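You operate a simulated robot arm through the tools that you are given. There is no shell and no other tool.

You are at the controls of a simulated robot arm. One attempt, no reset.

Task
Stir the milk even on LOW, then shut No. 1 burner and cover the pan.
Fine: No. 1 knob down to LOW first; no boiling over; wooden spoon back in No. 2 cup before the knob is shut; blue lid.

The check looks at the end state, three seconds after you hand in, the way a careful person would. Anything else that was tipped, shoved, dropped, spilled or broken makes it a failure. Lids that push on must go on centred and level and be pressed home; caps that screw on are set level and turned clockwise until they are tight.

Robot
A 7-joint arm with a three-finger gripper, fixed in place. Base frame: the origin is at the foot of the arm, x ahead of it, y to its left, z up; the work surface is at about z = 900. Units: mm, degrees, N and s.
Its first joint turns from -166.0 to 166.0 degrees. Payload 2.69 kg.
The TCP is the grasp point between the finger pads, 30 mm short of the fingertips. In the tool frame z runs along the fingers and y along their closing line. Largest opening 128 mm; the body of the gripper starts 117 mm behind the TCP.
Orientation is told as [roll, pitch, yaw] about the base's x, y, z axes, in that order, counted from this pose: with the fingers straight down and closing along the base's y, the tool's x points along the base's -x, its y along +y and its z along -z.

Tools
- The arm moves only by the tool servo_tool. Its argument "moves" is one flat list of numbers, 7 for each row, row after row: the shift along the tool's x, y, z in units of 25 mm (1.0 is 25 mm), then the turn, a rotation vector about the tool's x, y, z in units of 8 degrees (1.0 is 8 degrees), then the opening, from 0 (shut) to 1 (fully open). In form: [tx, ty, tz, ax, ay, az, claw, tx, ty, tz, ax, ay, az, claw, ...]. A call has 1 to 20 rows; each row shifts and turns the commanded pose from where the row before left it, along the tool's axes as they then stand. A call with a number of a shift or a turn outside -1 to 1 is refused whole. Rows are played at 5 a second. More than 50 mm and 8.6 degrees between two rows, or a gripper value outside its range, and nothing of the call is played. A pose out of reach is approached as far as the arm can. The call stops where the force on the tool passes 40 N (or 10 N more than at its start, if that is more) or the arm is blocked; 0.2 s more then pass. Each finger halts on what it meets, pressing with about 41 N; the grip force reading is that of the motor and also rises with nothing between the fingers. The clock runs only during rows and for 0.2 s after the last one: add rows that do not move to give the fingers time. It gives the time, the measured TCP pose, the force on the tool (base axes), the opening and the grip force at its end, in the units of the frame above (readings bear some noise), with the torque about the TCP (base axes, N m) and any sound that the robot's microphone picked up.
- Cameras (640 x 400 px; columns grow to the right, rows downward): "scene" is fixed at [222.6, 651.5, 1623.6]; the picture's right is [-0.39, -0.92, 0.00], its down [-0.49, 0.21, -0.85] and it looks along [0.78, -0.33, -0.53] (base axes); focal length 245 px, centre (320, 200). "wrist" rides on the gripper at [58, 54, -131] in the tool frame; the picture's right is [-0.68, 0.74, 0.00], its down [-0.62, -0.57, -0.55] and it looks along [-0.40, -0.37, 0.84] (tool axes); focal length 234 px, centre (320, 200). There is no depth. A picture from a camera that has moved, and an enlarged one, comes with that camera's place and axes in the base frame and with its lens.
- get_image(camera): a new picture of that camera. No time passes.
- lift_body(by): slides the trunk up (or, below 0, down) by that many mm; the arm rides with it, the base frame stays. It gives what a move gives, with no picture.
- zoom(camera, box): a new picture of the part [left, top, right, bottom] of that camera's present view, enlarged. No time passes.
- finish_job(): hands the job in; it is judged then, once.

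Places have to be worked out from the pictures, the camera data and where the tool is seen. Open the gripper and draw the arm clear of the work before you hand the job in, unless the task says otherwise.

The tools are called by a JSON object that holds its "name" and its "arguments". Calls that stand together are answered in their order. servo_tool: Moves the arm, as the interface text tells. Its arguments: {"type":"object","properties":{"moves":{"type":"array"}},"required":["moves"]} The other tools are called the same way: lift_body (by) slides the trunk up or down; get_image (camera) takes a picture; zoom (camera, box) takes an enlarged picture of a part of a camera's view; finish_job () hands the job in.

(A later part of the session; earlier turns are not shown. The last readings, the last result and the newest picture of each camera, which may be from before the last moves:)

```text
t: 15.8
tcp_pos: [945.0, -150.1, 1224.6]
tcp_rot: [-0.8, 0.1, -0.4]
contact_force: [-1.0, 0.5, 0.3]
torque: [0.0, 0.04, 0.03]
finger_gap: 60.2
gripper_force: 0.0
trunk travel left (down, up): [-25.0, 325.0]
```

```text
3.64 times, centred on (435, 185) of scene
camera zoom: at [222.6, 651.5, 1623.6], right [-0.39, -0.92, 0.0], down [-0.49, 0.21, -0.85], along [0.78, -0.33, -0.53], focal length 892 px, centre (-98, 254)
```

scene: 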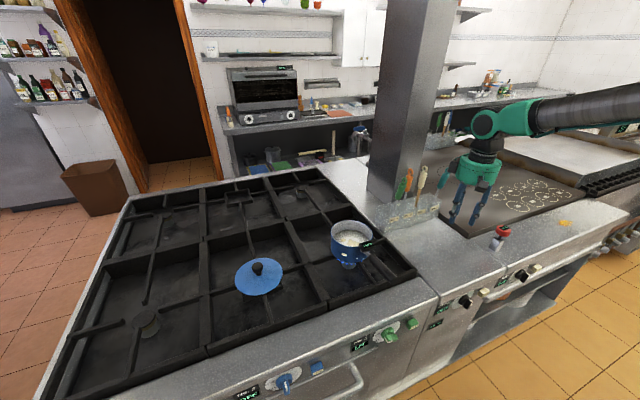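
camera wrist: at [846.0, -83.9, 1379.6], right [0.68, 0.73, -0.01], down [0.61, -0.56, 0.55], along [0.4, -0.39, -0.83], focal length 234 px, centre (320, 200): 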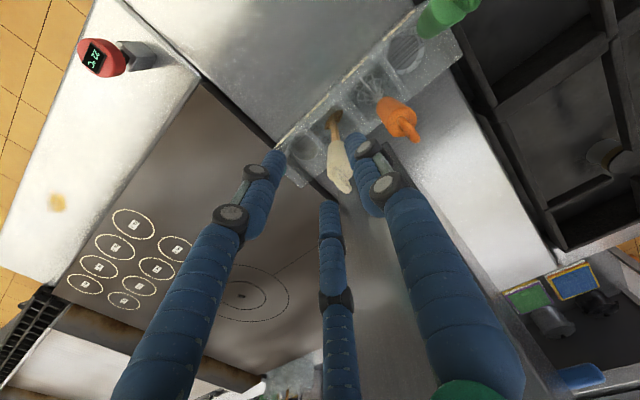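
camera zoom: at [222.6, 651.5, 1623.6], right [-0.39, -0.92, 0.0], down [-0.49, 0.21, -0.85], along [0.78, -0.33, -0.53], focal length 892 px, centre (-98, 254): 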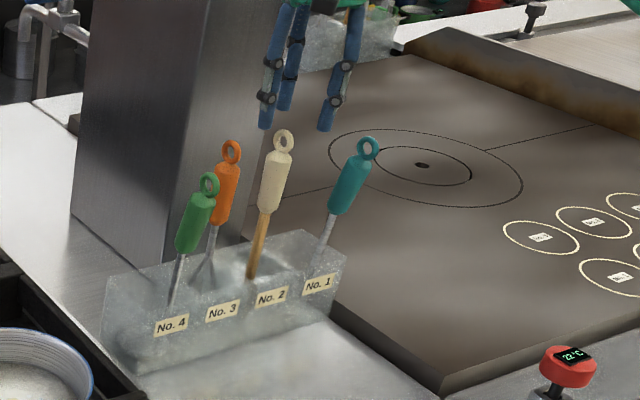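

The handle is within 3 mm of the gripper axis. I descend to z 1112 and close on the handle.

{"name": "servo_tool", "arguments": {"moves": [-0.04, 0.03, 0.9, 0, 0, 0, 0.47, -0.04, 0.03, 0.9, 0, 0, 0, 0.47, 0, 0, 0.9, 0, 0, 0, 0.47, 0, 0, 0.9, 0, 0, 0, 0.47, 0, 0, 0.9, 0, 0, 0, 0.47, 0, 0, 0, 0, 0, 0, 0, 0, 0, 0, 0, 0, 0, 0]}}

{"name": "get_image", "arguments": {"camera": "wrist"}}

{"name": "zoom", "arguments": {"camera": "scene", "box": [370, 130, 480, 240]}}

{"name": "zoom", "arguments": {"camera": "scene", "box": [325, 215, 381, 265]}}

```text
t: 17.4
tcp_pos: [945.9, -150.0, 1111.5]
tcp_rot: [-0.9, 0.0, -0.5]
contact_force: [-0.4, 0.3, 0.1]
torque: [0.0, -0.04, 0.0]
finger_gap: 24.6
gripper_force: 41.0
trunk travel left (down, up): [-25.0, 325.0]
```

```text
taken
camera wrist: at [887.8, -94.9, 1240.9], right [0.68, 0.73, -0.01], down [0.61, -0.56, 0.56], along [0.4, -0.39, -0.83], focal length 234 px, centre (320, 200)
```

wrist: 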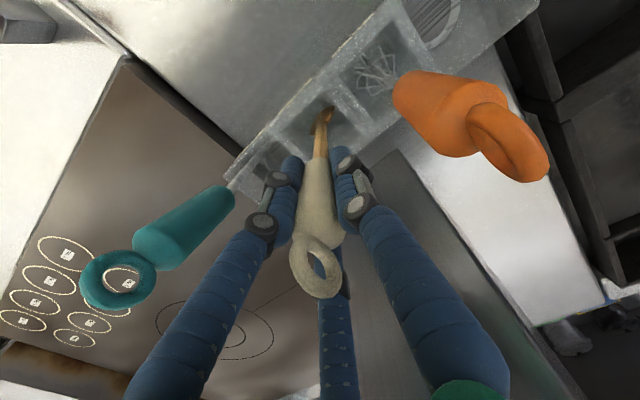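

```text
3.64 times, centred on (425, 185) of scene
camera zoom: at [222.6, 651.5, 1623.6], right [-0.39, -0.92, 0.0], down [-0.49, 0.21, -0.85], along [0.78, -0.33, -0.53], focal length 892 px, centre (-62, 254)
```

zoom: 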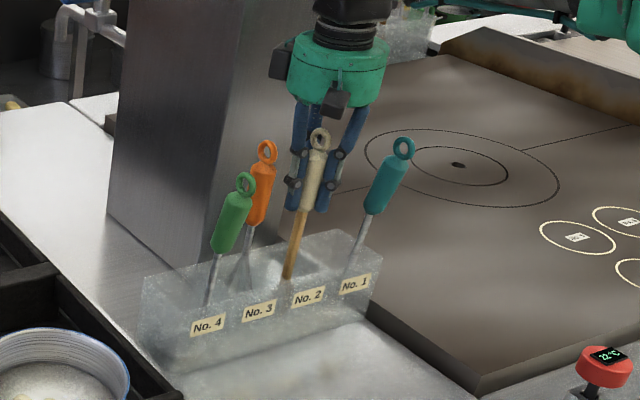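

```text
8.00 times, centred on (353, 240) of scene
camera zoom: at [222.6, 651.5, 1623.6], right [-0.39, -0.92, 0.0], down [-0.49, 0.21, -0.85], along [0.78, -0.33, -0.53], focal length 1962 px, centre (56, -120)
```

zoom: 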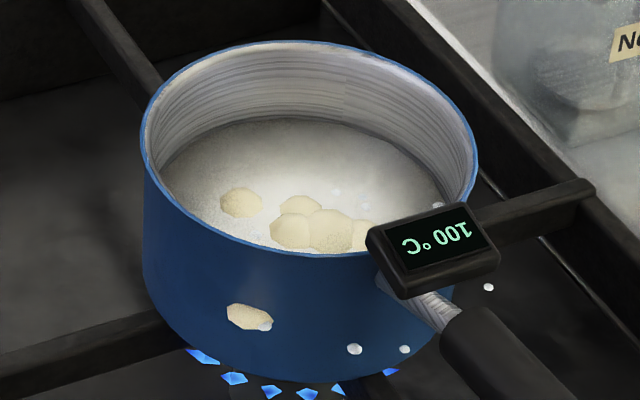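

The spoon is gripped (gap 24.6 mm, 41 N) at TCP (945.9, -150.0, 1111.5), which I'll reuse to put it back. I lift straight up about 160 mm.

{"name": "servo_tool", "arguments": {"moves": [0, 0, -0.5, 0, 0, 0, 0, 0, 0, -0.9, 0, 0, 0, 0, 0, 0, -1, 0, 0, 0, 0, 0, 0, -1, 0, 0, 0, 0, 0, 0, -1, 0, 0, 0, 0, 0, 0, -1, 0, 0, 0, 0, 0, 0, -1, 0, 0, 0, 0]}}

{"name": "get_image", "arguments": {"camera": "scene"}}

{"name": "zoom", "arguments": {"camera": "scene", "box": [370, 90, 480, 230]}}

{"name": "get_image", "arguments": {"camera": "wrist"}}

```text
t: 19.0
tcp_pos: [946.6, -146.7, 1271.6]
tcp_rot: [-0.8, 0.3, -0.4]
contact_force: [-0.7, -0.4, -0.6]
torque: [-0.02, -0.01, 0.02]
finger_gap: 24.6
gripper_force: 41.5
trunk travel left (down, up): [-25.0, 325.0]
```

```text
taken
```

scene: 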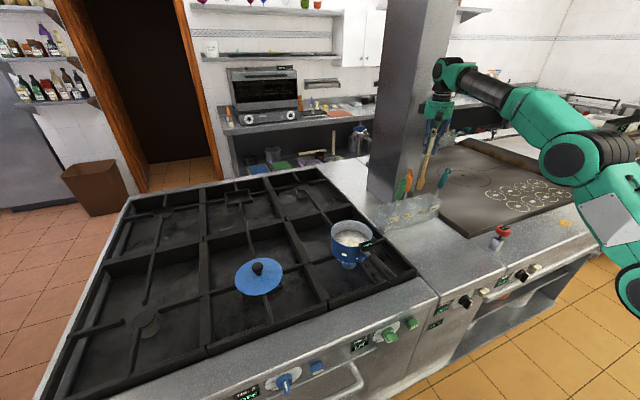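

```text
2.86 times, centred on (425, 160) of scene
camera zoom: at [222.6, 651.5, 1623.6], right [-0.39, -0.92, 0.0], down [-0.49, 0.21, -0.85], along [0.78, -0.33, -0.53], focal length 701 px, centre (20, 314)
```

zoom: 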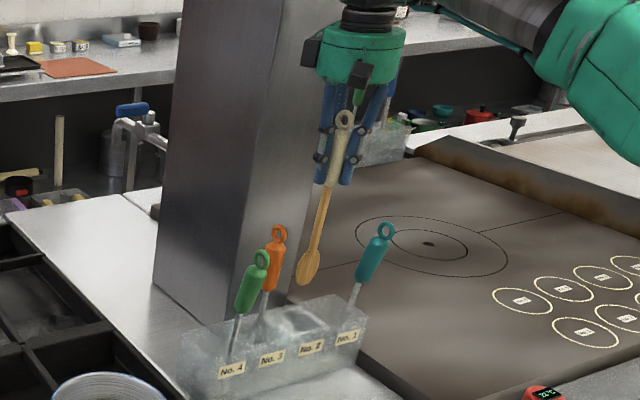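

```text
taken
camera wrist: at [888.7, -92.6, 1400.5], right [0.68, 0.73, -0.01], down [0.61, -0.56, 0.55], along [0.4, -0.39, -0.83], focal length 234 px, centre (320, 200)
```

wrist: 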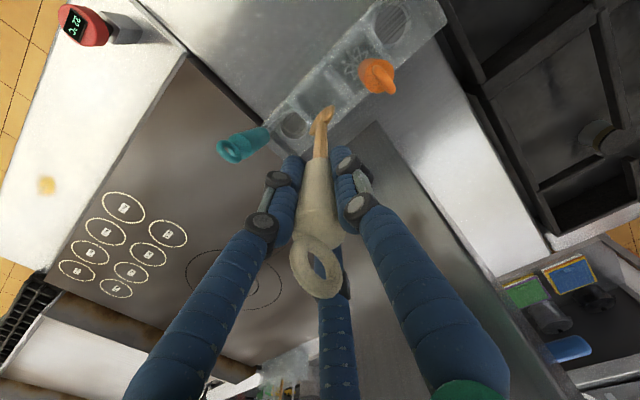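

The spoon came up cleanly; its tip looks about 202 mm below the TCP. I zoom in to fix the tip's offset, and to get the pan's centre more exactly.

{"name": "zoom", "arguments": {"camera": "wrist", "box": [270, 80, 390, 160]}}

{"name": "zoom", "arguments": {"camera": "scene", "box": [405, 120, 455, 200]}}

{"name": "zoom", "arguments": {"camera": "scene", "box": [300, 200, 420, 300]}}

```text
5.00 times, centred on (330, 120) of wrist
camera zoom: at [888.7, -92.6, 1400.5], right [0.68, 0.73, -0.01], down [0.61, -0.56, 0.55], along [0.4, -0.39, -0.83], focal length 1171 px, centre (270, 600)
```

zoom: 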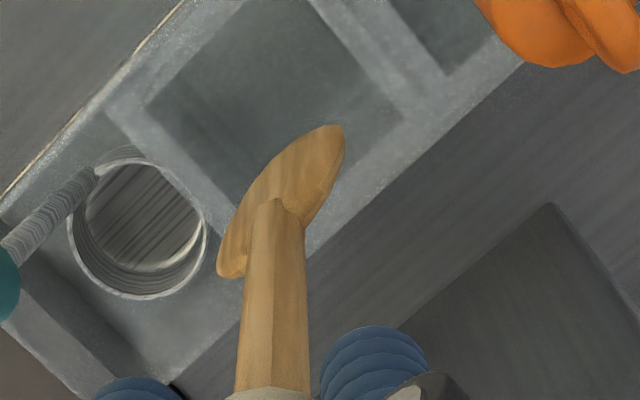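

```text
5.00 times, centred on (430, 160) of scene
camera zoom: at [222.6, 651.5, 1623.6], right [-0.39, -0.92, 0.0], down [-0.49, 0.21, -0.85], along [0.78, -0.33, -0.53], focal length 1226 px, centre (-230, 400)
```

zoom: 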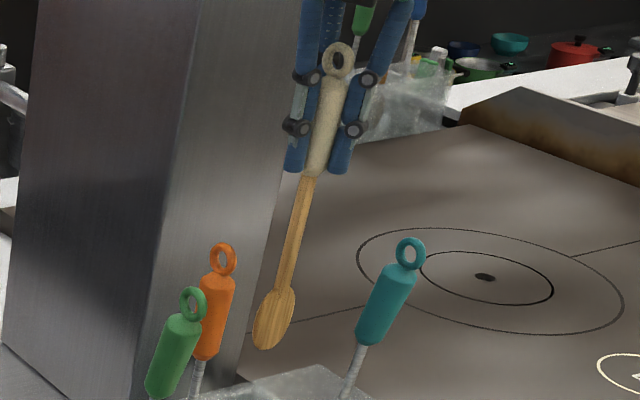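

```text
4.00 times, centred on (360, 250) of scene
camera zoom: at [222.6, 651.5, 1623.6], right [-0.39, -0.92, 0.0], down [-0.49, 0.21, -0.85], along [0.78, -0.33, -0.53], focal length 981 px, centre (160, 0)
```

zoom: 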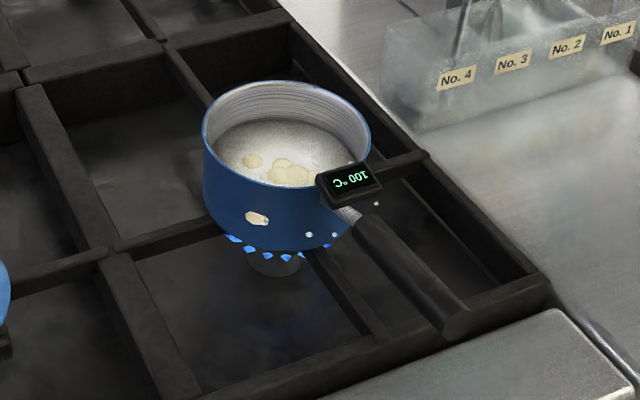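

The spoon hangs nearly vertical with its tip about 203 mm below the TCP; the pan centre is at about (839, 261), the rim at z 1018 and the milk at about z 973. I carry the spoon around the green and orange handles (toward the robot first) and over the pan centre.

{"name": "servo_tool", "arguments": {"moves": [0.92, 0.7, 0, 0, 0, 0, 0, 0.92, 0.8, 0, 0, 0, 0, 0, 0.92, 0.8, 0, 0, 0, 0, 0, 0.92, 0.8, 0, 0, 0, 0, 0, 0.92, 0.8, 0, 0, 0, 0, 0, 0.92, 0.8, 0, 0, 0, 0, 0, -0.095, 0.955, 0, 0, 0, 0, 0, -0.095, 0.955, 0, 0, 0, 0, 0, -0.095, 0.955, 0, 0, 0, 0, 0, -0.095, 0.955, 0, 0, 0, 0, 0, -0.095, 0.955, 0, 0, 0, 0, 0, -0.095, 0.955, 0, 0, 0, 0, 0, -0.095, 0.955, 0, 0, 0, 0, 0, -0.095, 0.955, 0, 0, 0, 0, 0, -0.095, 0.955, 0, 0, 0, 0, 0, -0.095, 0.955, 0, 0, 0, 0, 0, -0.095, 0.955, 0, 0, 0, 0, 0, -0.095, 0.955, 0, 0, 0, 0, 0]}}

{"name": "get_image", "arguments": {"camera": "wrist"}}

{"name": "zoom", "arguments": {"camera": "scene", "box": [290, 150, 430, 280]}}

```text
t: 22.8
tcp_pos: [838.8, 257.0, 1266.0]
tcp_rot: [-0.7, 0.1, -0.4]
contact_force: [-0.6, -0.4, 0.2]
torque: [0.05, -0.01, -0.02]
finger_gap: 24.3
gripper_force: 41.2
trunk travel left (down, up): [-25.0, 325.0]
```

```text
taken
camera wrist: at [781.3, 312.2, 1396.5], right [0.68, 0.73, -0.01], down [0.61, -0.56, 0.56], along [0.4, -0.39, -0.83], focal length 234 px, centre (320, 200)
```

wrist: 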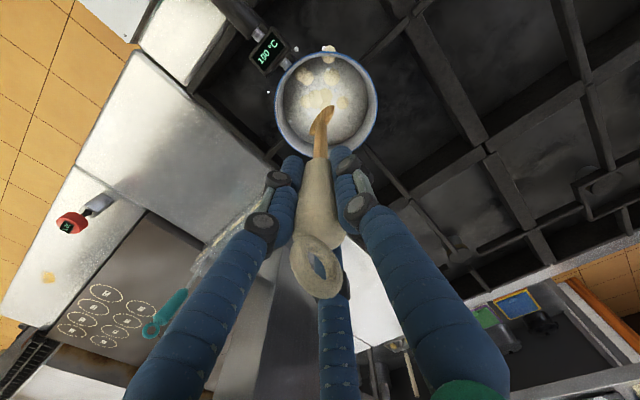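

```text
3.08 times, centred on (360, 215) of scene
camera zoom: at [222.6, 651.5, 1623.6], right [-0.39, -0.92, 0.0], down [-0.49, 0.21, -0.85], along [0.78, -0.33, -0.53], focal length 755 px, centre (197, 154)
```

zoom: 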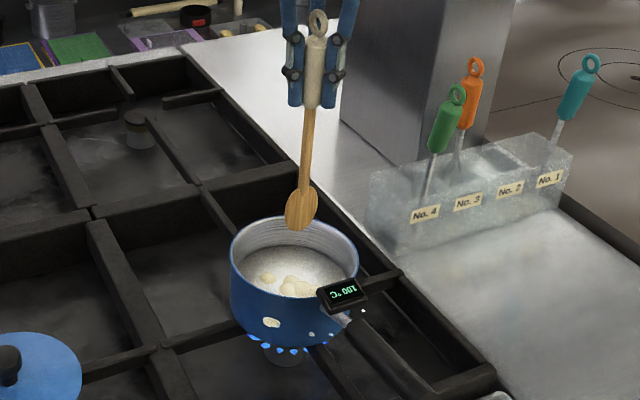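

{"name": "zoom", "arguments": {"camera": "wrist", "box": [250, 30, 400, 170]}}

{"name": "zoom", "arguments": {"camera": "scene", "box": [325, 185, 385, 265]}}

```text
2.86 times, centred on (325, 100) of wrist
camera zoom: at [781.3, 312.2, 1396.5], right [0.68, 0.73, -0.01], down [0.61, -0.56, 0.56], along [0.4, -0.39, -0.83], focal length 669 px, centre (306, 486)
```

zoom: 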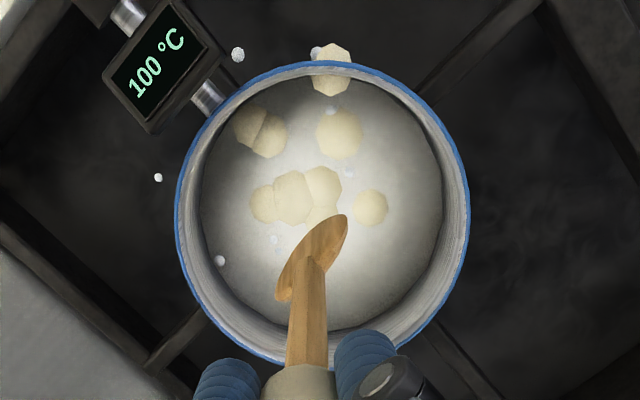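

```text
5.00 times, centred on (355, 225) of scene
camera zoom: at [222.6, 651.5, 1623.6], right [-0.39, -0.92, 0.0], down [-0.49, 0.21, -0.85], along [0.78, -0.33, -0.53], focal length 1226 px, centre (145, 75)
```

zoom: 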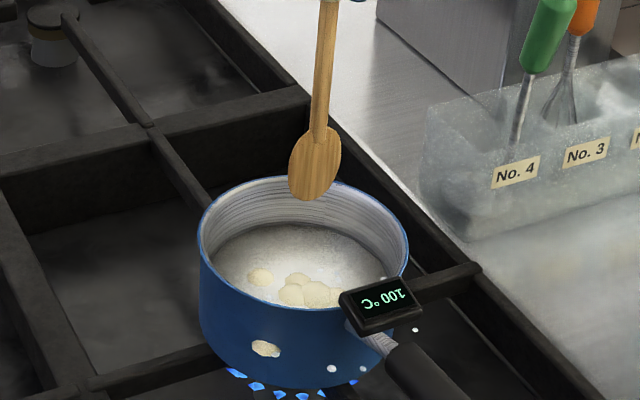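

The spoon is over the pan centre (I now put it at (840.5, 260.5), inner radius about 76). I lower the tip into the milk to about z 958, clear of the bottom, and check the force.

{"name": "servo_tool", "arguments": {"moves": [-0.02, 0.03, 0.8, 0, 0, 0, 0, -0.02, 0.03, 0.9, 0, 0, 0, 0, 0, 0, 0.9, 0, 0, 0, 0, 0, 0, 0.9, 0, 0, 0, 0, 0, 0, 0.7, 0, 0, 0, 0]}}

{"name": "zoom", "arguments": {"camera": "scene", "box": [315, 185, 395, 275]}}

{"name": "get_image", "arguments": {"camera": "wrist"}}

```text
t: 24.0
tcp_pos: [840.3, 255.0, 1160.9]
tcp_rot: [-0.7, 0.1, -0.4]
contact_force: [0.8, -0.4, -1.4]
torque: [0.0, -0.02, 0.0]
finger_gap: 24.5
gripper_force: 41.1
trunk travel left (down, up): [-25.0, 325.0]
```

```text
4.44 times, centred on (355, 230) of scene
camera zoom: at [222.6, 651.5, 1623.6], right [-0.39, -0.92, 0.0], down [-0.49, 0.21, -0.85], along [0.78, -0.33, -0.53], focal length 1090 px, centre (164, 67)
```

zoom: 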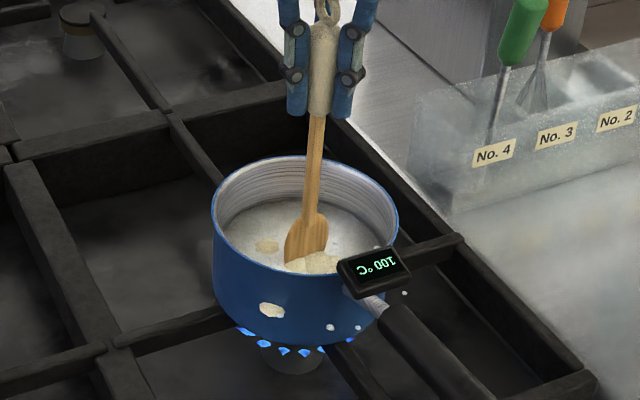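

```text
taken
camera wrist: at [782.0, 311.8, 1291.0], right [0.68, 0.73, -0.01], down [0.61, -0.56, 0.56], along [0.4, -0.39, -0.83], focal length 234 px, centre (320, 200)
```

wrist: 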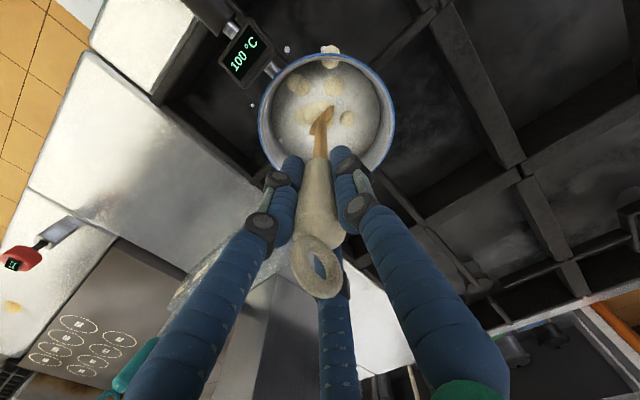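

There is no bottom contact (force about 1 N). I go a touch lower, move out to a 34 mm radius and do one full stir circle, watching the forces.

{"name": "servo_tool", "arguments": {"moves": [-0.644, 0.07, 0.1, 0, 0, 0, 0, -0.644, 0.07, 0.1, 0, 0, 0, 0, 0.26, 0.8, 0, 0, 0, 0, 0, 0.68, 0.49, 0, 0, 0, 0, 0, 0.84, 0, 0, 0, 0, 0, 0, 0.68, -0.49, 0, 0, 0, 0, 0, 0.26, -0.8, 0, 0, 0, 0, 0, -0.26, -0.8, 0, 0, 0, 0, 0, -0.68, -0.49, 0, 0, 0, 0, 0, -0.84, 0, 0, 0, 0, 0, 0, -0.68, 0.49, 0, 0, 0, 0, 0, -0.26, 0.8, 0, 0, 0, 0, 0]}}

{"name": "zoom", "arguments": {"camera": "scene", "box": [315, 185, 395, 275]}}

{"name": "zoom", "arguments": {"camera": "wrist", "box": [220, 10, 420, 190]}}

```text
t: 26.6
tcp_pos: [872.5, 259.5, 1157.1]
tcp_rot: [-0.9, 0.3, -0.5]
contact_force: [0.5, 0.7, -0.7]
torque: [0.0, -0.03, -0.01]
finger_gap: 24.2
gripper_force: 41.6
trunk travel left (down, up): [-25.0, 325.0]
```

```text
4.44 times, centred on (355, 230) of scene
camera zoom: at [222.6, 651.5, 1623.6], right [-0.39, -0.92, 0.0], down [-0.49, 0.21, -0.85], along [0.78, -0.33, -0.53], focal length 1090 px, centre (164, 67)
```

zoom: 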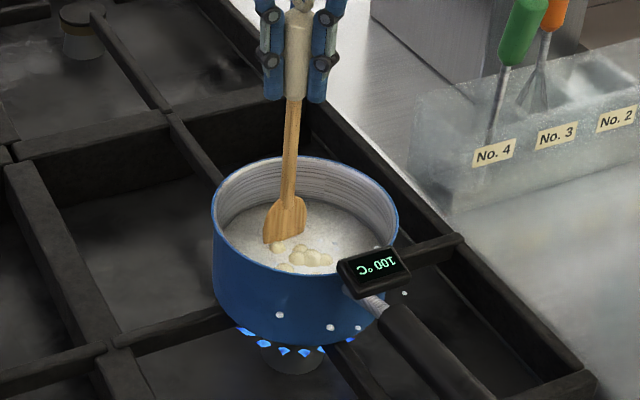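

```text
2.22 times, centred on (320, 100) of wrist
camera zoom: at [815.4, 315.3, 1286.5], right [0.68, 0.73, -0.01], down [0.61, -0.56, 0.55], along [0.4, -0.39, -0.83], focal length 520 px, centre (320, 422)
```

zoom: 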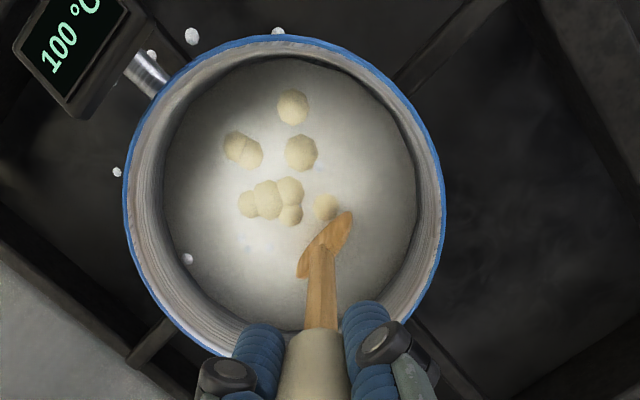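

Stirring works: the lumps have shrunk and are drawing in, and nothing is being pushed. I do two more full circles.

{"name": "servo_tool", "arguments": {"moves": [0.26, 0.8, 0, 0, 0, 0, 0, 0.68, 0.49, 0, 0, 0, 0, 0, 0.84, 0, 0, 0, 0, 0, 0, 0.68, -0.49, 0, 0, 0, 0, 0, 0.26, -0.8, 0, 0, 0, 0, 0, -0.26, -0.8, 0, 0, 0, 0, 0, -0.68, -0.49, 0, 0, 0, 0, 0, -0.84, 0, 0, 0, 0, 0, 0, -0.68, 0.49, 0, 0, 0, 0, 0, -0.26, 0.8, 0, 0, 0, 0, 0, 0.26, 0.8, 0, 0, 0, 0, 0, 0.68, 0.49, 0, 0, 0, 0, 0, 0.84, 0, 0, 0, 0, 0, 0, 0.68, -0.49, 0, 0, 0, 0, 0, 0.26, -0.8, 0, 0, 0, 0, 0, -0.26, -0.8, 0, 0, 0, 0, 0, -0.68, -0.49, 0, 0, 0, 0, 0, -0.84, 0, 0, 0, 0, 0, 0, -0.68, 0.49, 0, 0, 0, 0, 0, -0.26, 0.8, 0, 0, 0, 0, 0]}}

{"name": "zoom", "arguments": {"camera": "scene", "box": [315, 185, 395, 275]}}

{"name": "zoom", "arguments": {"camera": "wrist", "box": [220, 10, 420, 190]}}

```text
t: 30.8
tcp_pos: [872.2, 259.3, 1155.8]
tcp_rot: [-0.8, 0.2, -0.4]
contact_force: [0.2, -0.3, -0.3]
torque: [0.04, -0.02, 0.01]
finger_gap: 24.2
gripper_force: 41.0
trunk travel left (down, up): [-25.0, 325.0]
```

```text
4.44 times, centred on (355, 230) of scene
camera zoom: at [222.6, 651.5, 1623.6], right [-0.39, -0.92, 0.0], down [-0.49, 0.21, -0.85], along [0.78, -0.33, -0.53], focal length 1090 px, centre (164, 67)
```

zoom: 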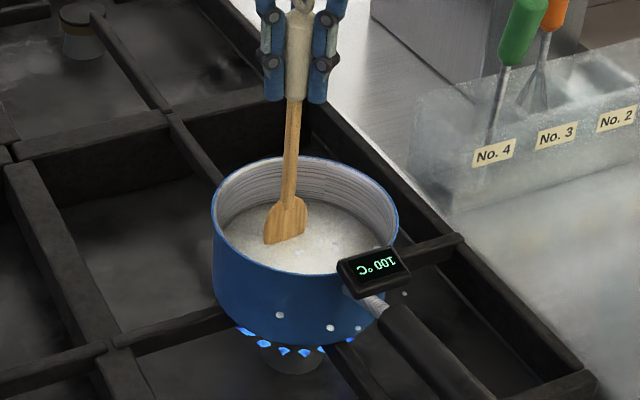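

```text
2.22 times, centred on (320, 100) of wrist
camera zoom: at [814.7, 315.0, 1285.9], right [0.68, 0.73, -0.01], down [0.61, -0.56, 0.55], along [0.4, -0.39, -0.83], focal length 520 px, centre (320, 422)
```

zoom: 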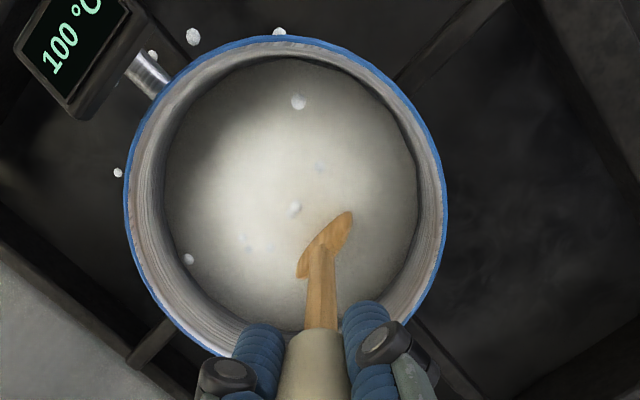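

The lumps have disappeared. I check closely for any remainder before lifting out.

{"name": "zoom", "arguments": {"camera": "wrist", "box": [260, 25, 380, 135]}}

{"name": "zoom", "arguments": {"camera": "scene", "box": [330, 215, 378, 265]}}

```text
3.64 times, centred on (320, 80) of wrist
camera zoom: at [814.7, 315.0, 1285.9], right [0.68, 0.73, -0.01], down [0.61, -0.56, 0.55], along [0.4, -0.39, -0.83], focal length 852 px, centre (320, 636)
```

zoom: 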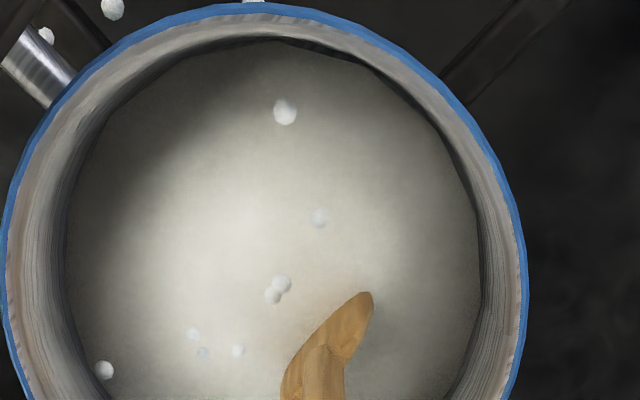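

```text
8.00 times, centred on (354, 240) of scene
camera zoom: at [222.6, 651.5, 1623.6], right [-0.39, -0.92, 0.0], down [-0.49, 0.21, -0.85], along [0.78, -0.33, -0.53], focal length 1962 px, centre (48, -120)
```

zoom: 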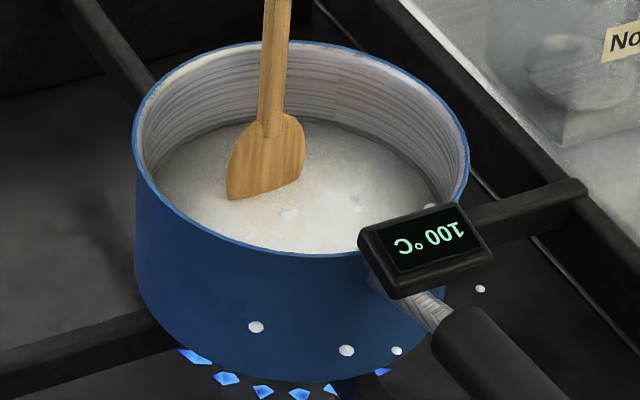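

Only white simmer bubbles are left, no curds. I do one last circle for good measure, return to the centre and lift the spoon straight out.

{"name": "servo_tool", "arguments": {"moves": [0.26, 0.8, 0, 0, 0, 0, 0, 0.68, 0.49, 0, 0, 0, 0, 0, 0.84, 0, 0, 0, 0, 0, 0, 0.68, -0.49, 0, 0, 0, 0, 0, 0.26, -0.8, 0, 0, 0, 0, 0, -0.26, -0.8, 0, 0, 0, 0, 0, -0.68, -0.49, 0, 0, 0, 0, 0, -0.84, 0, 0, 0, 0, 0, 0, -0.68, 0.49, 0, 0, 0, 0, 0, -0.26, 0.8, 0, 0, 0, 0, 0, 0.68, 0, 0, 0, 0, 0, 0, 0.68, 0, -0.2, 0, 0, 0, 0, 0, 0, -0.8, 0, 0, 0, 0, 0, 0, -0.9, 0, 0, 0, 0, 0, 0, -0.95, 0, 0, 0, 0, 0, 0, -0.95, 0, 0, 0, 0, 0, 0, -0.9, 0, 0, 0, 0]}}

{"name": "get_image", "arguments": {"camera": "wrist"}}

{"name": "zoom", "arguments": {"camera": "scene", "box": [290, 150, 430, 280]}}

```text
t: 34.4
tcp_pos: [839.2, 262.7, 1275.5]
tcp_rot: [-0.8, 0.3, -0.5]
contact_force: [-0.1, 1.0, -0.9]
torque: [-0.01, 0.0, 0.02]
finger_gap: 24.1
gripper_force: 41.4
trunk travel left (down, up): [-25.0, 325.0]
```

```text
taken
camera wrist: at [781.0, 318.2, 1404.8], right [0.68, 0.73, -0.01], down [0.61, -0.56, 0.56], along [0.4, -0.39, -0.83], focal length 234 px, centre (320, 200)
```

wrist: 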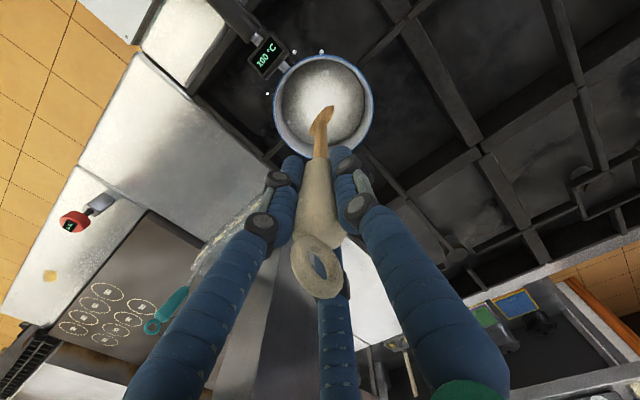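

```text
3.08 times, centred on (360, 215) of scene
camera zoom: at [222.6, 651.5, 1623.6], right [-0.39, -0.92, 0.0], down [-0.49, 0.21, -0.85], along [0.78, -0.33, -0.53], focal length 755 px, centre (197, 154)
```

zoom: 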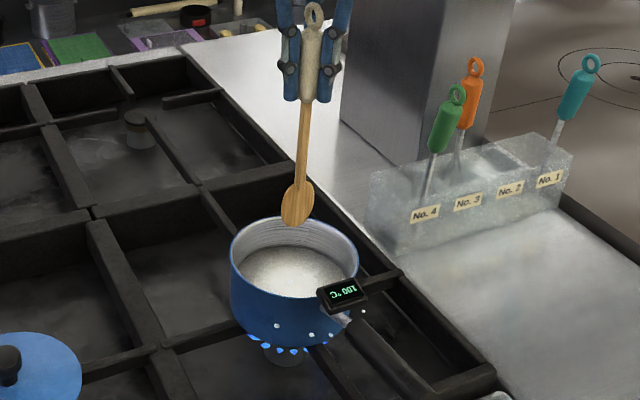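

The milk is smooth and the spoon is out. I carry it back along the same path, around the green handle, to above cup No. 2 at about (946.6, -146.7, 1272).

{"name": "servo_tool", "arguments": {"moves": [0.1, -0.965, 0, 0, 0, 0, 0, 0.1, -0.965, 0, 0, 0, 0, 0, 0.1, -0.965, 0, 0, 0, 0, 0, 0.1, -0.965, 0, 0, 0, 0, 0, 0.1, -0.965, 0, 0, 0, 0, 0, 0.1, -0.965, 0, 0, 0, 0, 0, 0.1, -0.965, 0, 0, 0, 0, 0, 0.1, -0.965, 0, 0, 0, 0, 0, 0.1, -0.965, 0, 0, 0, 0, 0, 0.1, -0.965, 0, 0, 0, 0, 0, 0.1, -0.965, 0, 0, 0, 0, 0, 0.1, -0.965, 0, 0, 0, 0, 0, -0.916, -0.8, 0, 0, 0, 0, 0, -0.916, -0.8, 0, 0, 0, 0, 0, -0.916, -0.8, 0, 0, 0, 0, 0, -0.916, -0.8, 0, 0, 0, 0, 0, -0.916, -0.8, 0, 0, 0, 0, 0, -0.916, -0.8, 0, 0, 0, 0, 0]}}

{"name": "get_image", "arguments": {"camera": "wrist"}}

{"name": "zoom", "arguments": {"camera": "wrist", "box": [270, 80, 390, 160]}}

{"name": "zoom", "arguments": {"camera": "scene", "box": [370, 110, 480, 240]}}

```text
t: 38.2
tcp_pos: [944.7, -148.8, 1277.6]
tcp_rot: [-0.8, 0.1, -0.4]
contact_force: [0.0, 0.4, -0.1]
torque: [-0.03, -0.03, 0.01]
finger_gap: 24.4
gripper_force: 41.5
trunk travel left (down, up): [-25.0, 325.0]
```

```text
taken
camera wrist: at [886.3, -93.1, 1408.3], right [0.68, 0.73, -0.01], down [0.61, -0.56, 0.55], along [0.4, -0.39, -0.83], focal length 234 px, centre (320, 200)
```

wrist: 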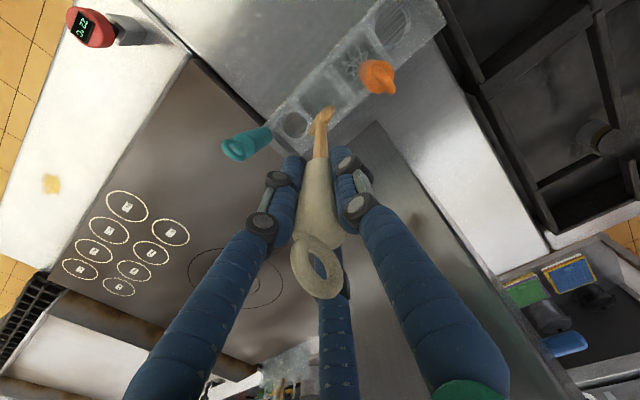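

```text
5.00 times, centred on (330, 120) of wrist
camera zoom: at [886.3, -93.1, 1408.3], right [0.68, 0.73, -0.01], down [0.61, -0.56, 0.55], along [0.4, -0.39, -0.83], focal length 1171 px, centre (270, 600)
```

zoom: 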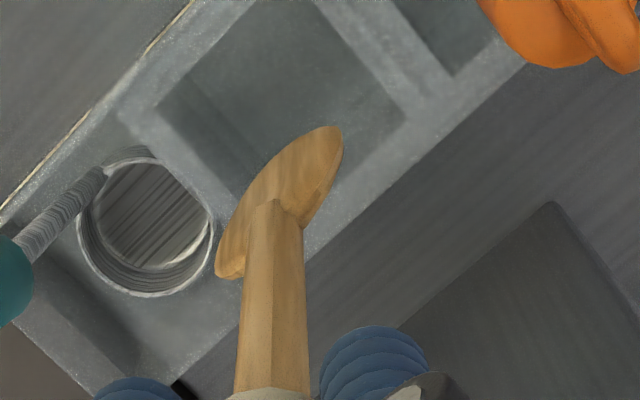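

```text
3.08 times, centred on (425, 175) of scene
camera zoom: at [222.6, 651.5, 1623.6], right [-0.39, -0.92, 0.0], down [-0.49, 0.21, -0.85], along [0.78, -0.33, -0.53], focal length 755 px, centre (-3, 277)
```

zoom: 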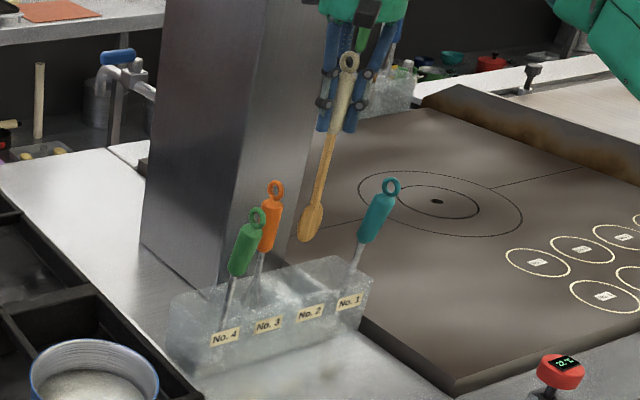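

The cup sits under the spoon exactly as when it came out, apart from a 2 mm offset. I correct that and lower it to the height where I picked it up, still gripped.

{"name": "servo_tool", "arguments": {"moves": [-0.076, 0.084, 0.5, 0, 0, 0, 0, 0, 0, 0.95, 0, 0, 0, 0, 0, 0, 0.95, 0, 0, 0, 0, 0, 0, 0.95, 0, 0, 0, 0, 0, 0, 0.95, 0, 0, 0, 0, 0, 0, 0.95, 0, 0, 0, 0, 0, 0, 0.95, 0, 0, 0, 0, 0, 0, 0.36, 0, 0, 0, 0]}}

{"name": "zoom", "arguments": {"camera": "scene", "box": [370, 130, 480, 240]}}

{"name": "zoom", "arguments": {"camera": "wrist", "box": [230, 40, 420, 180]}}

```text
t: 40.0
tcp_pos: [945.5, -148.7, 1116.5]
tcp_rot: [-0.7, 0.1, -0.4]
contact_force: [0.1, 0.1, -1.4]
torque: [-0.01, 0.02, -0.03]
finger_gap: 24.6
gripper_force: 41.1
trunk travel left (down, up): [-25.0, 325.0]
```

```text
3.64 times, centred on (425, 185) of scene
camera zoom: at [222.6, 651.5, 1623.6], right [-0.39, -0.92, 0.0], down [-0.49, 0.21, -0.85], along [0.78, -0.33, -0.53], focal length 892 px, centre (-62, 254)
```

zoom: 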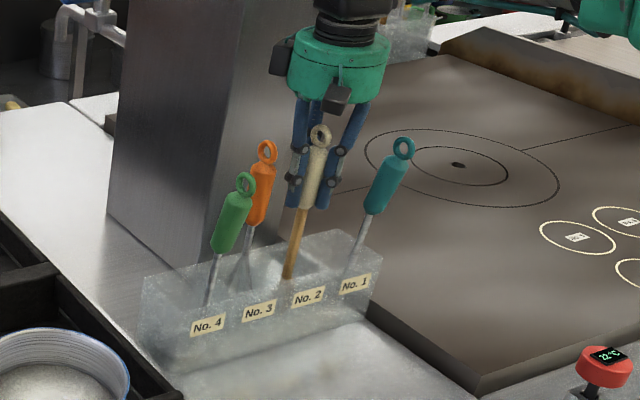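

```text
2.86 times, centred on (325, 110) of wrist
camera zoom: at [886.8, -93.3, 1246.0], right [0.68, 0.73, -0.01], down [0.61, -0.56, 0.56], along [0.4, -0.39, -0.83], focal length 669 px, centre (306, 457)
```

zoom: 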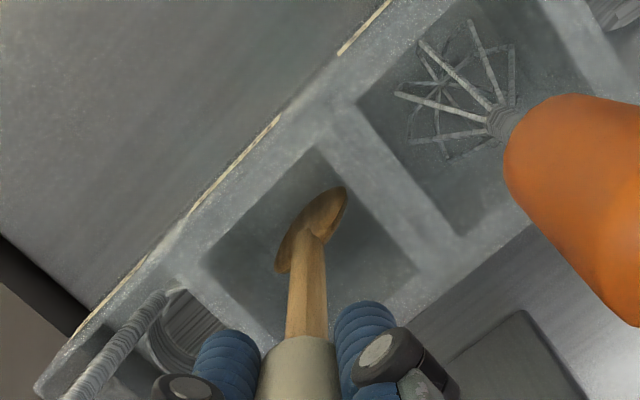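

The spoon is inside cup No. 2, 4–5 mm above where it stood. I lower it those last millimetres and open the fingers gently.

{"name": "servo_tool", "arguments": {"moves": [0, 0, 0.17, 0, 0, 0, 0, 0, 0, 0, 0, 0, 0, 0, 0, 0, 0, 0, 0, 0, 0.22, 0, 0, 0, 0, 0, 0, 0.3, 0, 0, 0, 0, 0, 0, 0.47, 0, 0, 0, 0, 0, 0, 0.47]}}

{"name": "get_image", "arguments": {"camera": "wrist"}}

{"name": "zoom", "arguments": {"camera": "scene", "box": [370, 130, 480, 240]}}

```text
t: 41.4
tcp_pos: [944.5, -148.1, 1113.1]
tcp_rot: [-0.7, 0.1, -0.4]
contact_force: [-0.5, -0.7, -0.2]
torque: [0.02, -0.02, 0.02]
finger_gap: 60.1
gripper_force: 0.1
trunk travel left (down, up): [-25.0, 325.0]
```

```text
taken
camera wrist: at [887.0, -93.5, 1242.2], right [0.68, 0.73, -0.01], down [0.61, -0.56, 0.56], along [0.4, -0.39, -0.83], focal length 234 px, centre (320, 200)
```

wrist: 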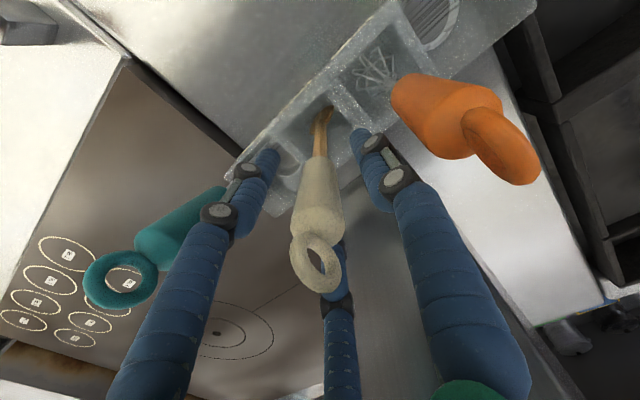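

```text
3.64 times, centred on (425, 185) of scene
camera zoom: at [222.6, 651.5, 1623.6], right [-0.39, -0.92, 0.0], down [-0.49, 0.21, -0.85], along [0.78, -0.33, -0.53], focal length 892 px, centre (-62, 254)
```

zoom: 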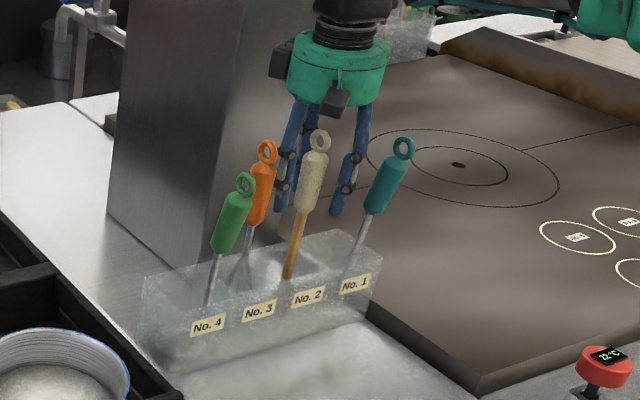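

The spoon stands back in cup No. 2 with its neighbours undisturbed. I rise clear and head back towards the front of the stove for the No. 1 knob.

{"name": "servo_tool", "arguments": {"moves": [0, 0, -0.7, 0, 0, 0, 0.47, 0, 0, -0.95, 0, 0, 0, 0.47, 0, 0, -0.95, 0, 0, 0, 0.47, 0, 0, -1, 0, 0, 0, 0.47, 0, 0, -1, 0, 0, 0, 0.47, 0, 0, -1, 0, 0, 0, 0.47, 1, 0.44, 0, 0, 0, 0, 0.47, 1, 0.44, 0, 0, 0, 0, 0.47, 1, 0.44, 0, 0, 0, 0, 0.47, 1, 0.44, 0, 0, 0, 0, 0.47, 1, 0.44, 0.3, 0, 0, 0, 0.55, 1, 0.44, 0.3, 0, 0, 0, 0.55, 1, 0.44, 0.3, 0, 0, 0, 0.55, 1, 0.44, 0.3, 0, 0, 0, 0.55, 1, 0.44, 0.3, 0, 0, 0, 0.6, 1, 0.44, 0.3, 0, 0, 0, 0.6, 1, 0.44, 0.3, 0, 0, 0, 0.6, 1, 0.44, 0.3, 0, 0, 0, 0.6, 1, 0.44, 0.3, 0, 0, 0, 0.6, 1, 0.44, 0.3, 0, 0, 0, 0.6]}}

{"name": "get_image", "arguments": {"camera": "scene"}}

{"name": "zoom", "arguments": {"camera": "scene", "box": [310, 150, 470, 280]}}

```text
t: 45.6
tcp_pos: [597.9, 7.0, 1173.5]
tcp_rot: [-0.8, 0.1, -0.4]
contact_force: [1.5, -0.2, 0.3]
torque: [0.02, 0.05, -0.01]
finger_gap: 76.8
gripper_force: 0.0
trunk travel left (down, up): [-25.0, 325.0]
```

```text
taken
```

scene: 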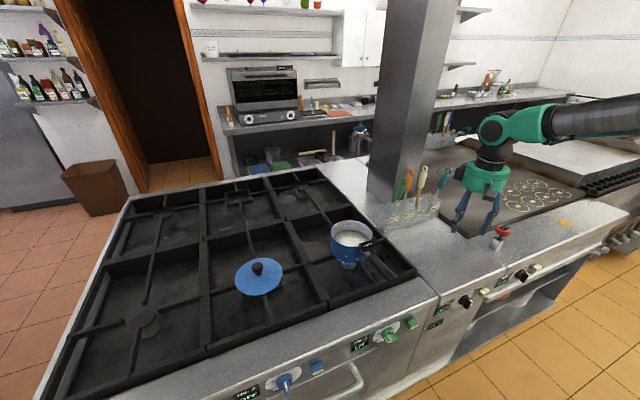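

```text
3.08 times, centred on (390, 215) of scene
camera zoom: at [222.6, 651.5, 1623.6], right [-0.39, -0.92, 0.0], down [-0.49, 0.21, -0.85], along [0.78, -0.33, -0.53], focal length 755 px, centre (105, 154)
```

zoom: 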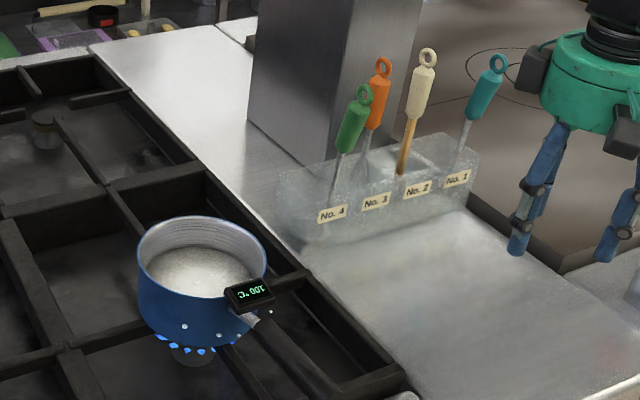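

The spoon is back and the milk is calm. Now I go down in front of the panel again, tilting the tool to the pose I used before at the knob.

{"name": "servo_tool", "arguments": {"moves": [0.252, 0.7, 0.87, 0, 0, 0, 0.6, 0.252, 0.7, 0.87, 0, 0, 0, 0.6, 0.252, 0.7, 0.87, 0, 0, 0, 0.6, 0.252, 0.7, 0.87, 0, 0, 0, 0.6, 0.252, 0.7, 0.87, 0, 0, 0, 0.6, 1, 0.7, 1, 0, -0.9375, 0, 0.6, 1, 0.7, 1, 0, -0.9375, 0, 0.6, 1, 0.7, 1, 0, -0.9375, 0, 0.6, 1, 0.7, 1, 0, -0.9375, 0, 0.6, 1, 0.7, 1, 0, -0.9375, 0, 0.6, 1, 0.7, 1, 0, -0.9375, 0, 0.6, 1, 0.7, 1, 0, -0.9375, 0, 0.6, 1, 0.7, 1, 0, -0.93, 0, 0.6]}}

{"name": "get_image", "arguments": {"camera": "wrist"}}

{"name": "zoom", "arguments": {"camera": "scene", "box": [345, 305, 457, 375]}}

```text
t: 48.4
tcp_pos: [479.2, 232.7, 805.1]
tcp_rot: [-1.9, -59.7, 1.3]
contact_force: [0.7, 0.4, -3.0]
torque: [-0.02, -0.28, -0.05]
finger_gap: 76.8
gripper_force: 0.1
trunk travel left (down, up): [-25.0, 325.0]
```

```text
taken
camera wrist: at [336.7, 286.3, 820.8], right [0.34, 0.74, 0.57], down [-0.17, -0.55, 0.82], along [0.92, -0.38, -0.07], focal length 234 px, centre (320, 200)
```

wrist: 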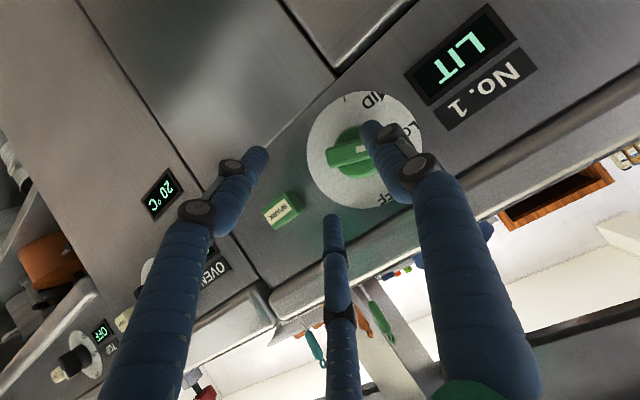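

```text
5.71 times, centred on (401, 340) of scene
camera zoom: at [222.6, 651.5, 1623.6], right [-0.39, -0.92, 0.0], down [-0.49, 0.21, -0.85], along [0.78, -0.33, -0.53], focal length 1402 px, centre (-143, -600)
```

zoom: 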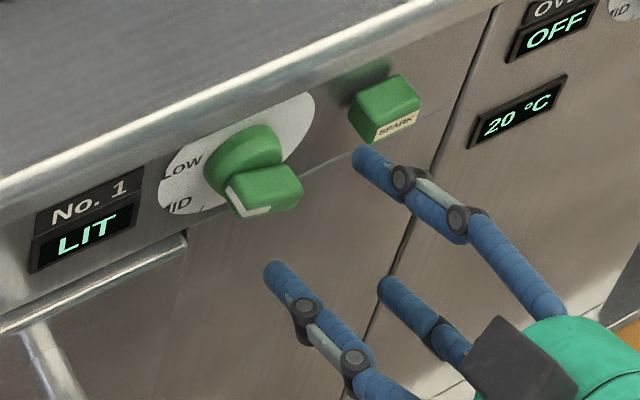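

Same pose as before, with the pointer still on LOW. I go in under the bar, then follow an arc up and to the right to swing the pointer up to OFF.

{"name": "servo_tool", "arguments": {"moves": [0, 0, 1, 0, 0, 0, 0.6, 0, 0, 1, 0, 0, 0, 0.6, -0.3, 0.1, -0.176, 0, 0, 0, 0.6, -0.39, 0.012, -0.228, 0, 0, 0, 0.6, -0.356, -0.18, -0.208, 0, 0, 0, 0.6, -0.169, -0.184, -0.099, 0, 0, 0, 0.6]}}

{"name": "zoom", "arguments": {"camera": "wrist", "box": [240, 60, 480, 240]}}

{"name": "zoom", "arguments": {"camera": "scene", "box": [345, 305, 457, 375]}}

```text
t: 49.8
tcp_pos: [522.6, 225.2, 820.3]
tcp_rot: [-1.7, -59.7, 1.2]
contact_force: [-1.1, 2.0, -0.2]
torque: [0.05, -0.03, 0.02]
finger_gap: 78.0
gripper_force: 0.6
trunk travel left (down, up): [-25.0, 325.0]
```

```text
2.22 times, centred on (360, 150) of wrist
camera zoom: at [379.0, 279.6, 833.0], right [0.34, 0.74, 0.57], down [-0.17, -0.55, 0.82], along [0.92, -0.38, -0.07], focal length 520 px, centre (231, 311)
```

zoom: 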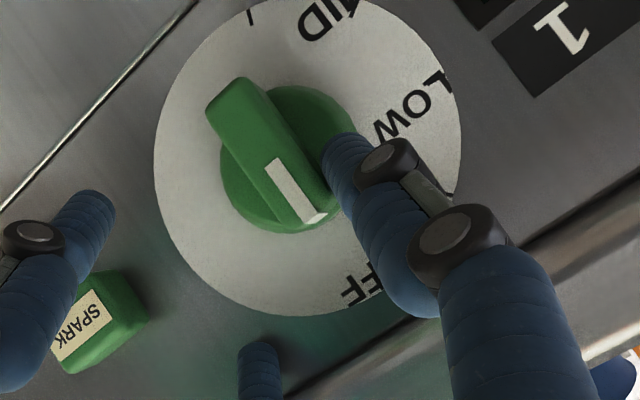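

```text
5.71 times, centred on (401, 340) of scene
camera zoom: at [222.6, 651.5, 1623.6], right [-0.39, -0.92, 0.0], down [-0.49, 0.21, -0.85], along [0.78, -0.33, -0.53], focal length 1402 px, centre (-143, -600)
```

zoom: 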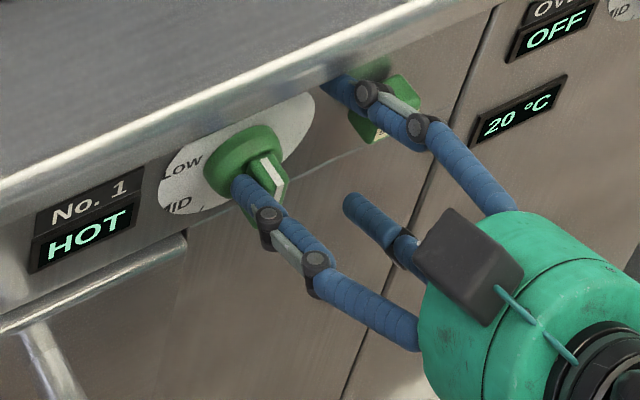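

The display has changed from LIT to HOT and the pointer is about 5° short of straight up. I nudge it the last few millimetres towards OFF.

{"name": "servo_tool", "arguments": {"moves": [0, -0.1, 0, 0, 0, 0, 0.6, 0, -0.08, 0, 0, 0, 0, 0.6]}}

{"name": "zoom", "arguments": {"camera": "wrist", "box": [240, 60, 480, 240]}}

{"name": "zoom", "arguments": {"camera": "scene", "box": [310, 200, 430, 275]}}

```text
t: 50.4
tcp_pos: [522.2, 221.3, 817.6]
tcp_rot: [-1.6, -59.8, 1.1]
contact_force: [7.5, 17.3, -2.7]
torque: [0.19, -0.05, 0.03]
finger_gap: 86.3
gripper_force: 6.2
trunk travel left (down, up): [-25.0, 325.0]
```

```text
2.22 times, centred on (360, 150) of wrist
camera zoom: at [379.7, 275.5, 832.7], right [0.34, 0.74, 0.57], down [-0.17, -0.55, 0.82], along [0.92, -0.38, -0.07], focal length 520 px, centre (231, 311)
```

zoom: 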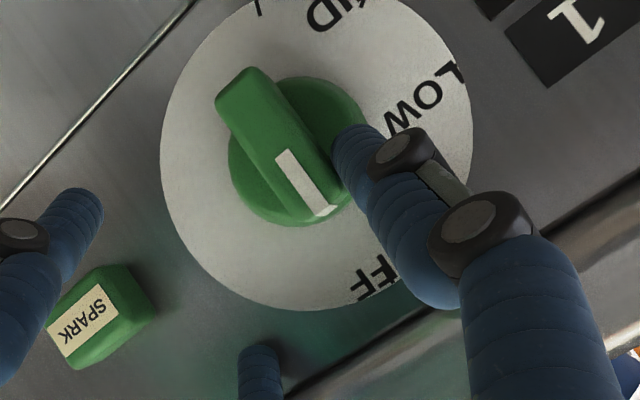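

```text
5.33 times, centred on (370, 238) of scene
camera zoom: at [222.6, 651.5, 1623.6], right [-0.39, -0.92, 0.0], down [-0.49, 0.21, -0.85], along [0.78, -0.33, -0.53], focal length 1308 px, centre (53, 0)
```

zoom: 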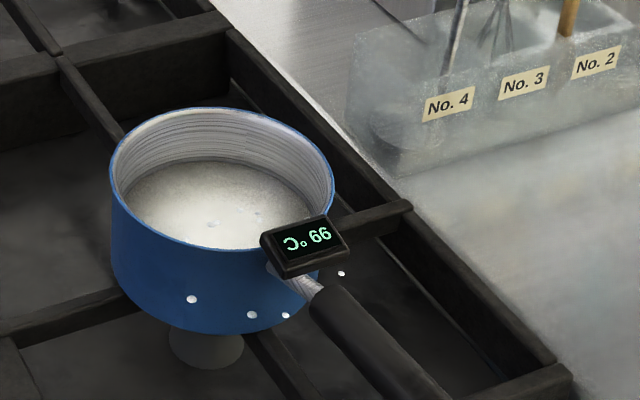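

The force shows the knob against its stop, the pointer is straight up, the flame is out and the milk is cooling (99 °C). I slide the finger off to the left and retract, then rise in front of the stove on the left side towards the lid.

{"name": "servo_tool", "arguments": {"moves": [0, 0.35, 0, 0, 0, 0, 0.6, 0, 0.1, -1, 0, 0, 0, 0.6, 0, 0.2, -1, 0, 0, 0, 0.6, 0, 0.5, -1, 0, 0, 0, 0.6, -1, 0.8, -1, 0, 0.9375, 0, 0.6, -1, 0.8, -1, 0, 0.9375, 0, 0.6, -1, 0.8, -1, 0, 0.9375, 0, 0.6, -1, 0.8, -1, 0, 0.9375, 0, 0.6, -1, 0.8, -1, 0, 0.9375, 0, 0.6, -1, 0.8, -1, 0, 0.9375, 0, 0.6, -1, 0.8, -1, 0, 0.9375, 0, 0.6, -1, 0.8, -1, 0, 0.9, 0, 0.6, 0, 0.8, -1, 0, 0, 0, 0.6, 0, 0.8, -1, 0, 0, 0, 0.6, 0, 0.8, -1, 0, 0, 0, 0.6, -0.5, 0.8, -1, 0, 0, 0, 0.6]}}

{"name": "get_image", "arguments": {"camera": "scene"}}

{"name": "zoom", "arguments": {"camera": "scene", "box": [345, 305, 457, 375]}}

{"name": "get_image", "arguments": {"camera": "wrist"}}

```text
t: 53.8
tcp_pos: [525.0, 495.2, 1215.0]
tcp_rot: [-0.9, -0.1, -0.4]
contact_force: [-0.4, 0.2, 0.3]
torque: [0.05, -0.05, -0.01]
finger_gap: 76.7
gripper_force: 0.0
trunk travel left (down, up): [-25.0, 325.0]
```

```text
taken
```

scene: 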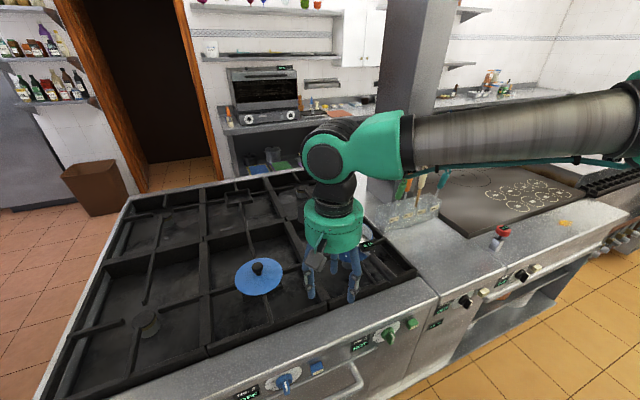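

```text
5.71 times, centred on (401, 340) of scene
camera zoom: at [222.6, 651.5, 1623.6], right [-0.39, -0.92, 0.0], down [-0.49, 0.21, -0.85], along [0.78, -0.33, -0.53], focal length 1402 px, centre (-143, -600)
```

zoom: 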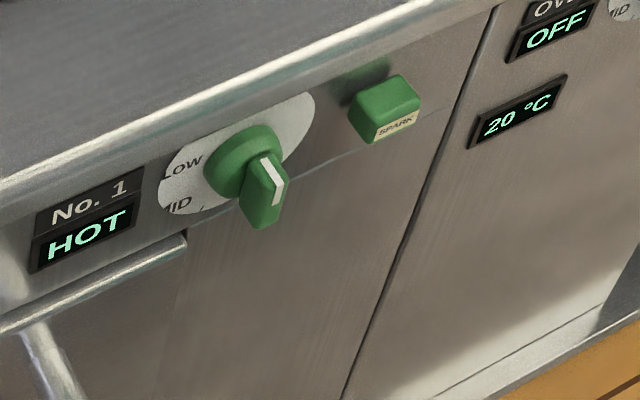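

```text
taken
camera wrist: at [465.8, 550.6, 1345.0], right [0.68, 0.73, -0.01], down [0.61, -0.56, 0.56], along [0.4, -0.39, -0.83], focal length 234 px, centre (320, 200)
```

wrist: 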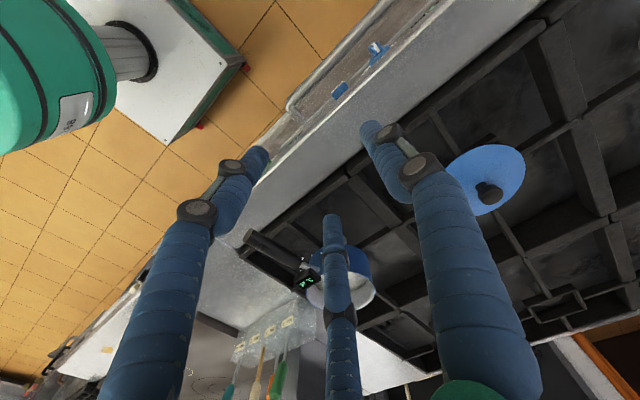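

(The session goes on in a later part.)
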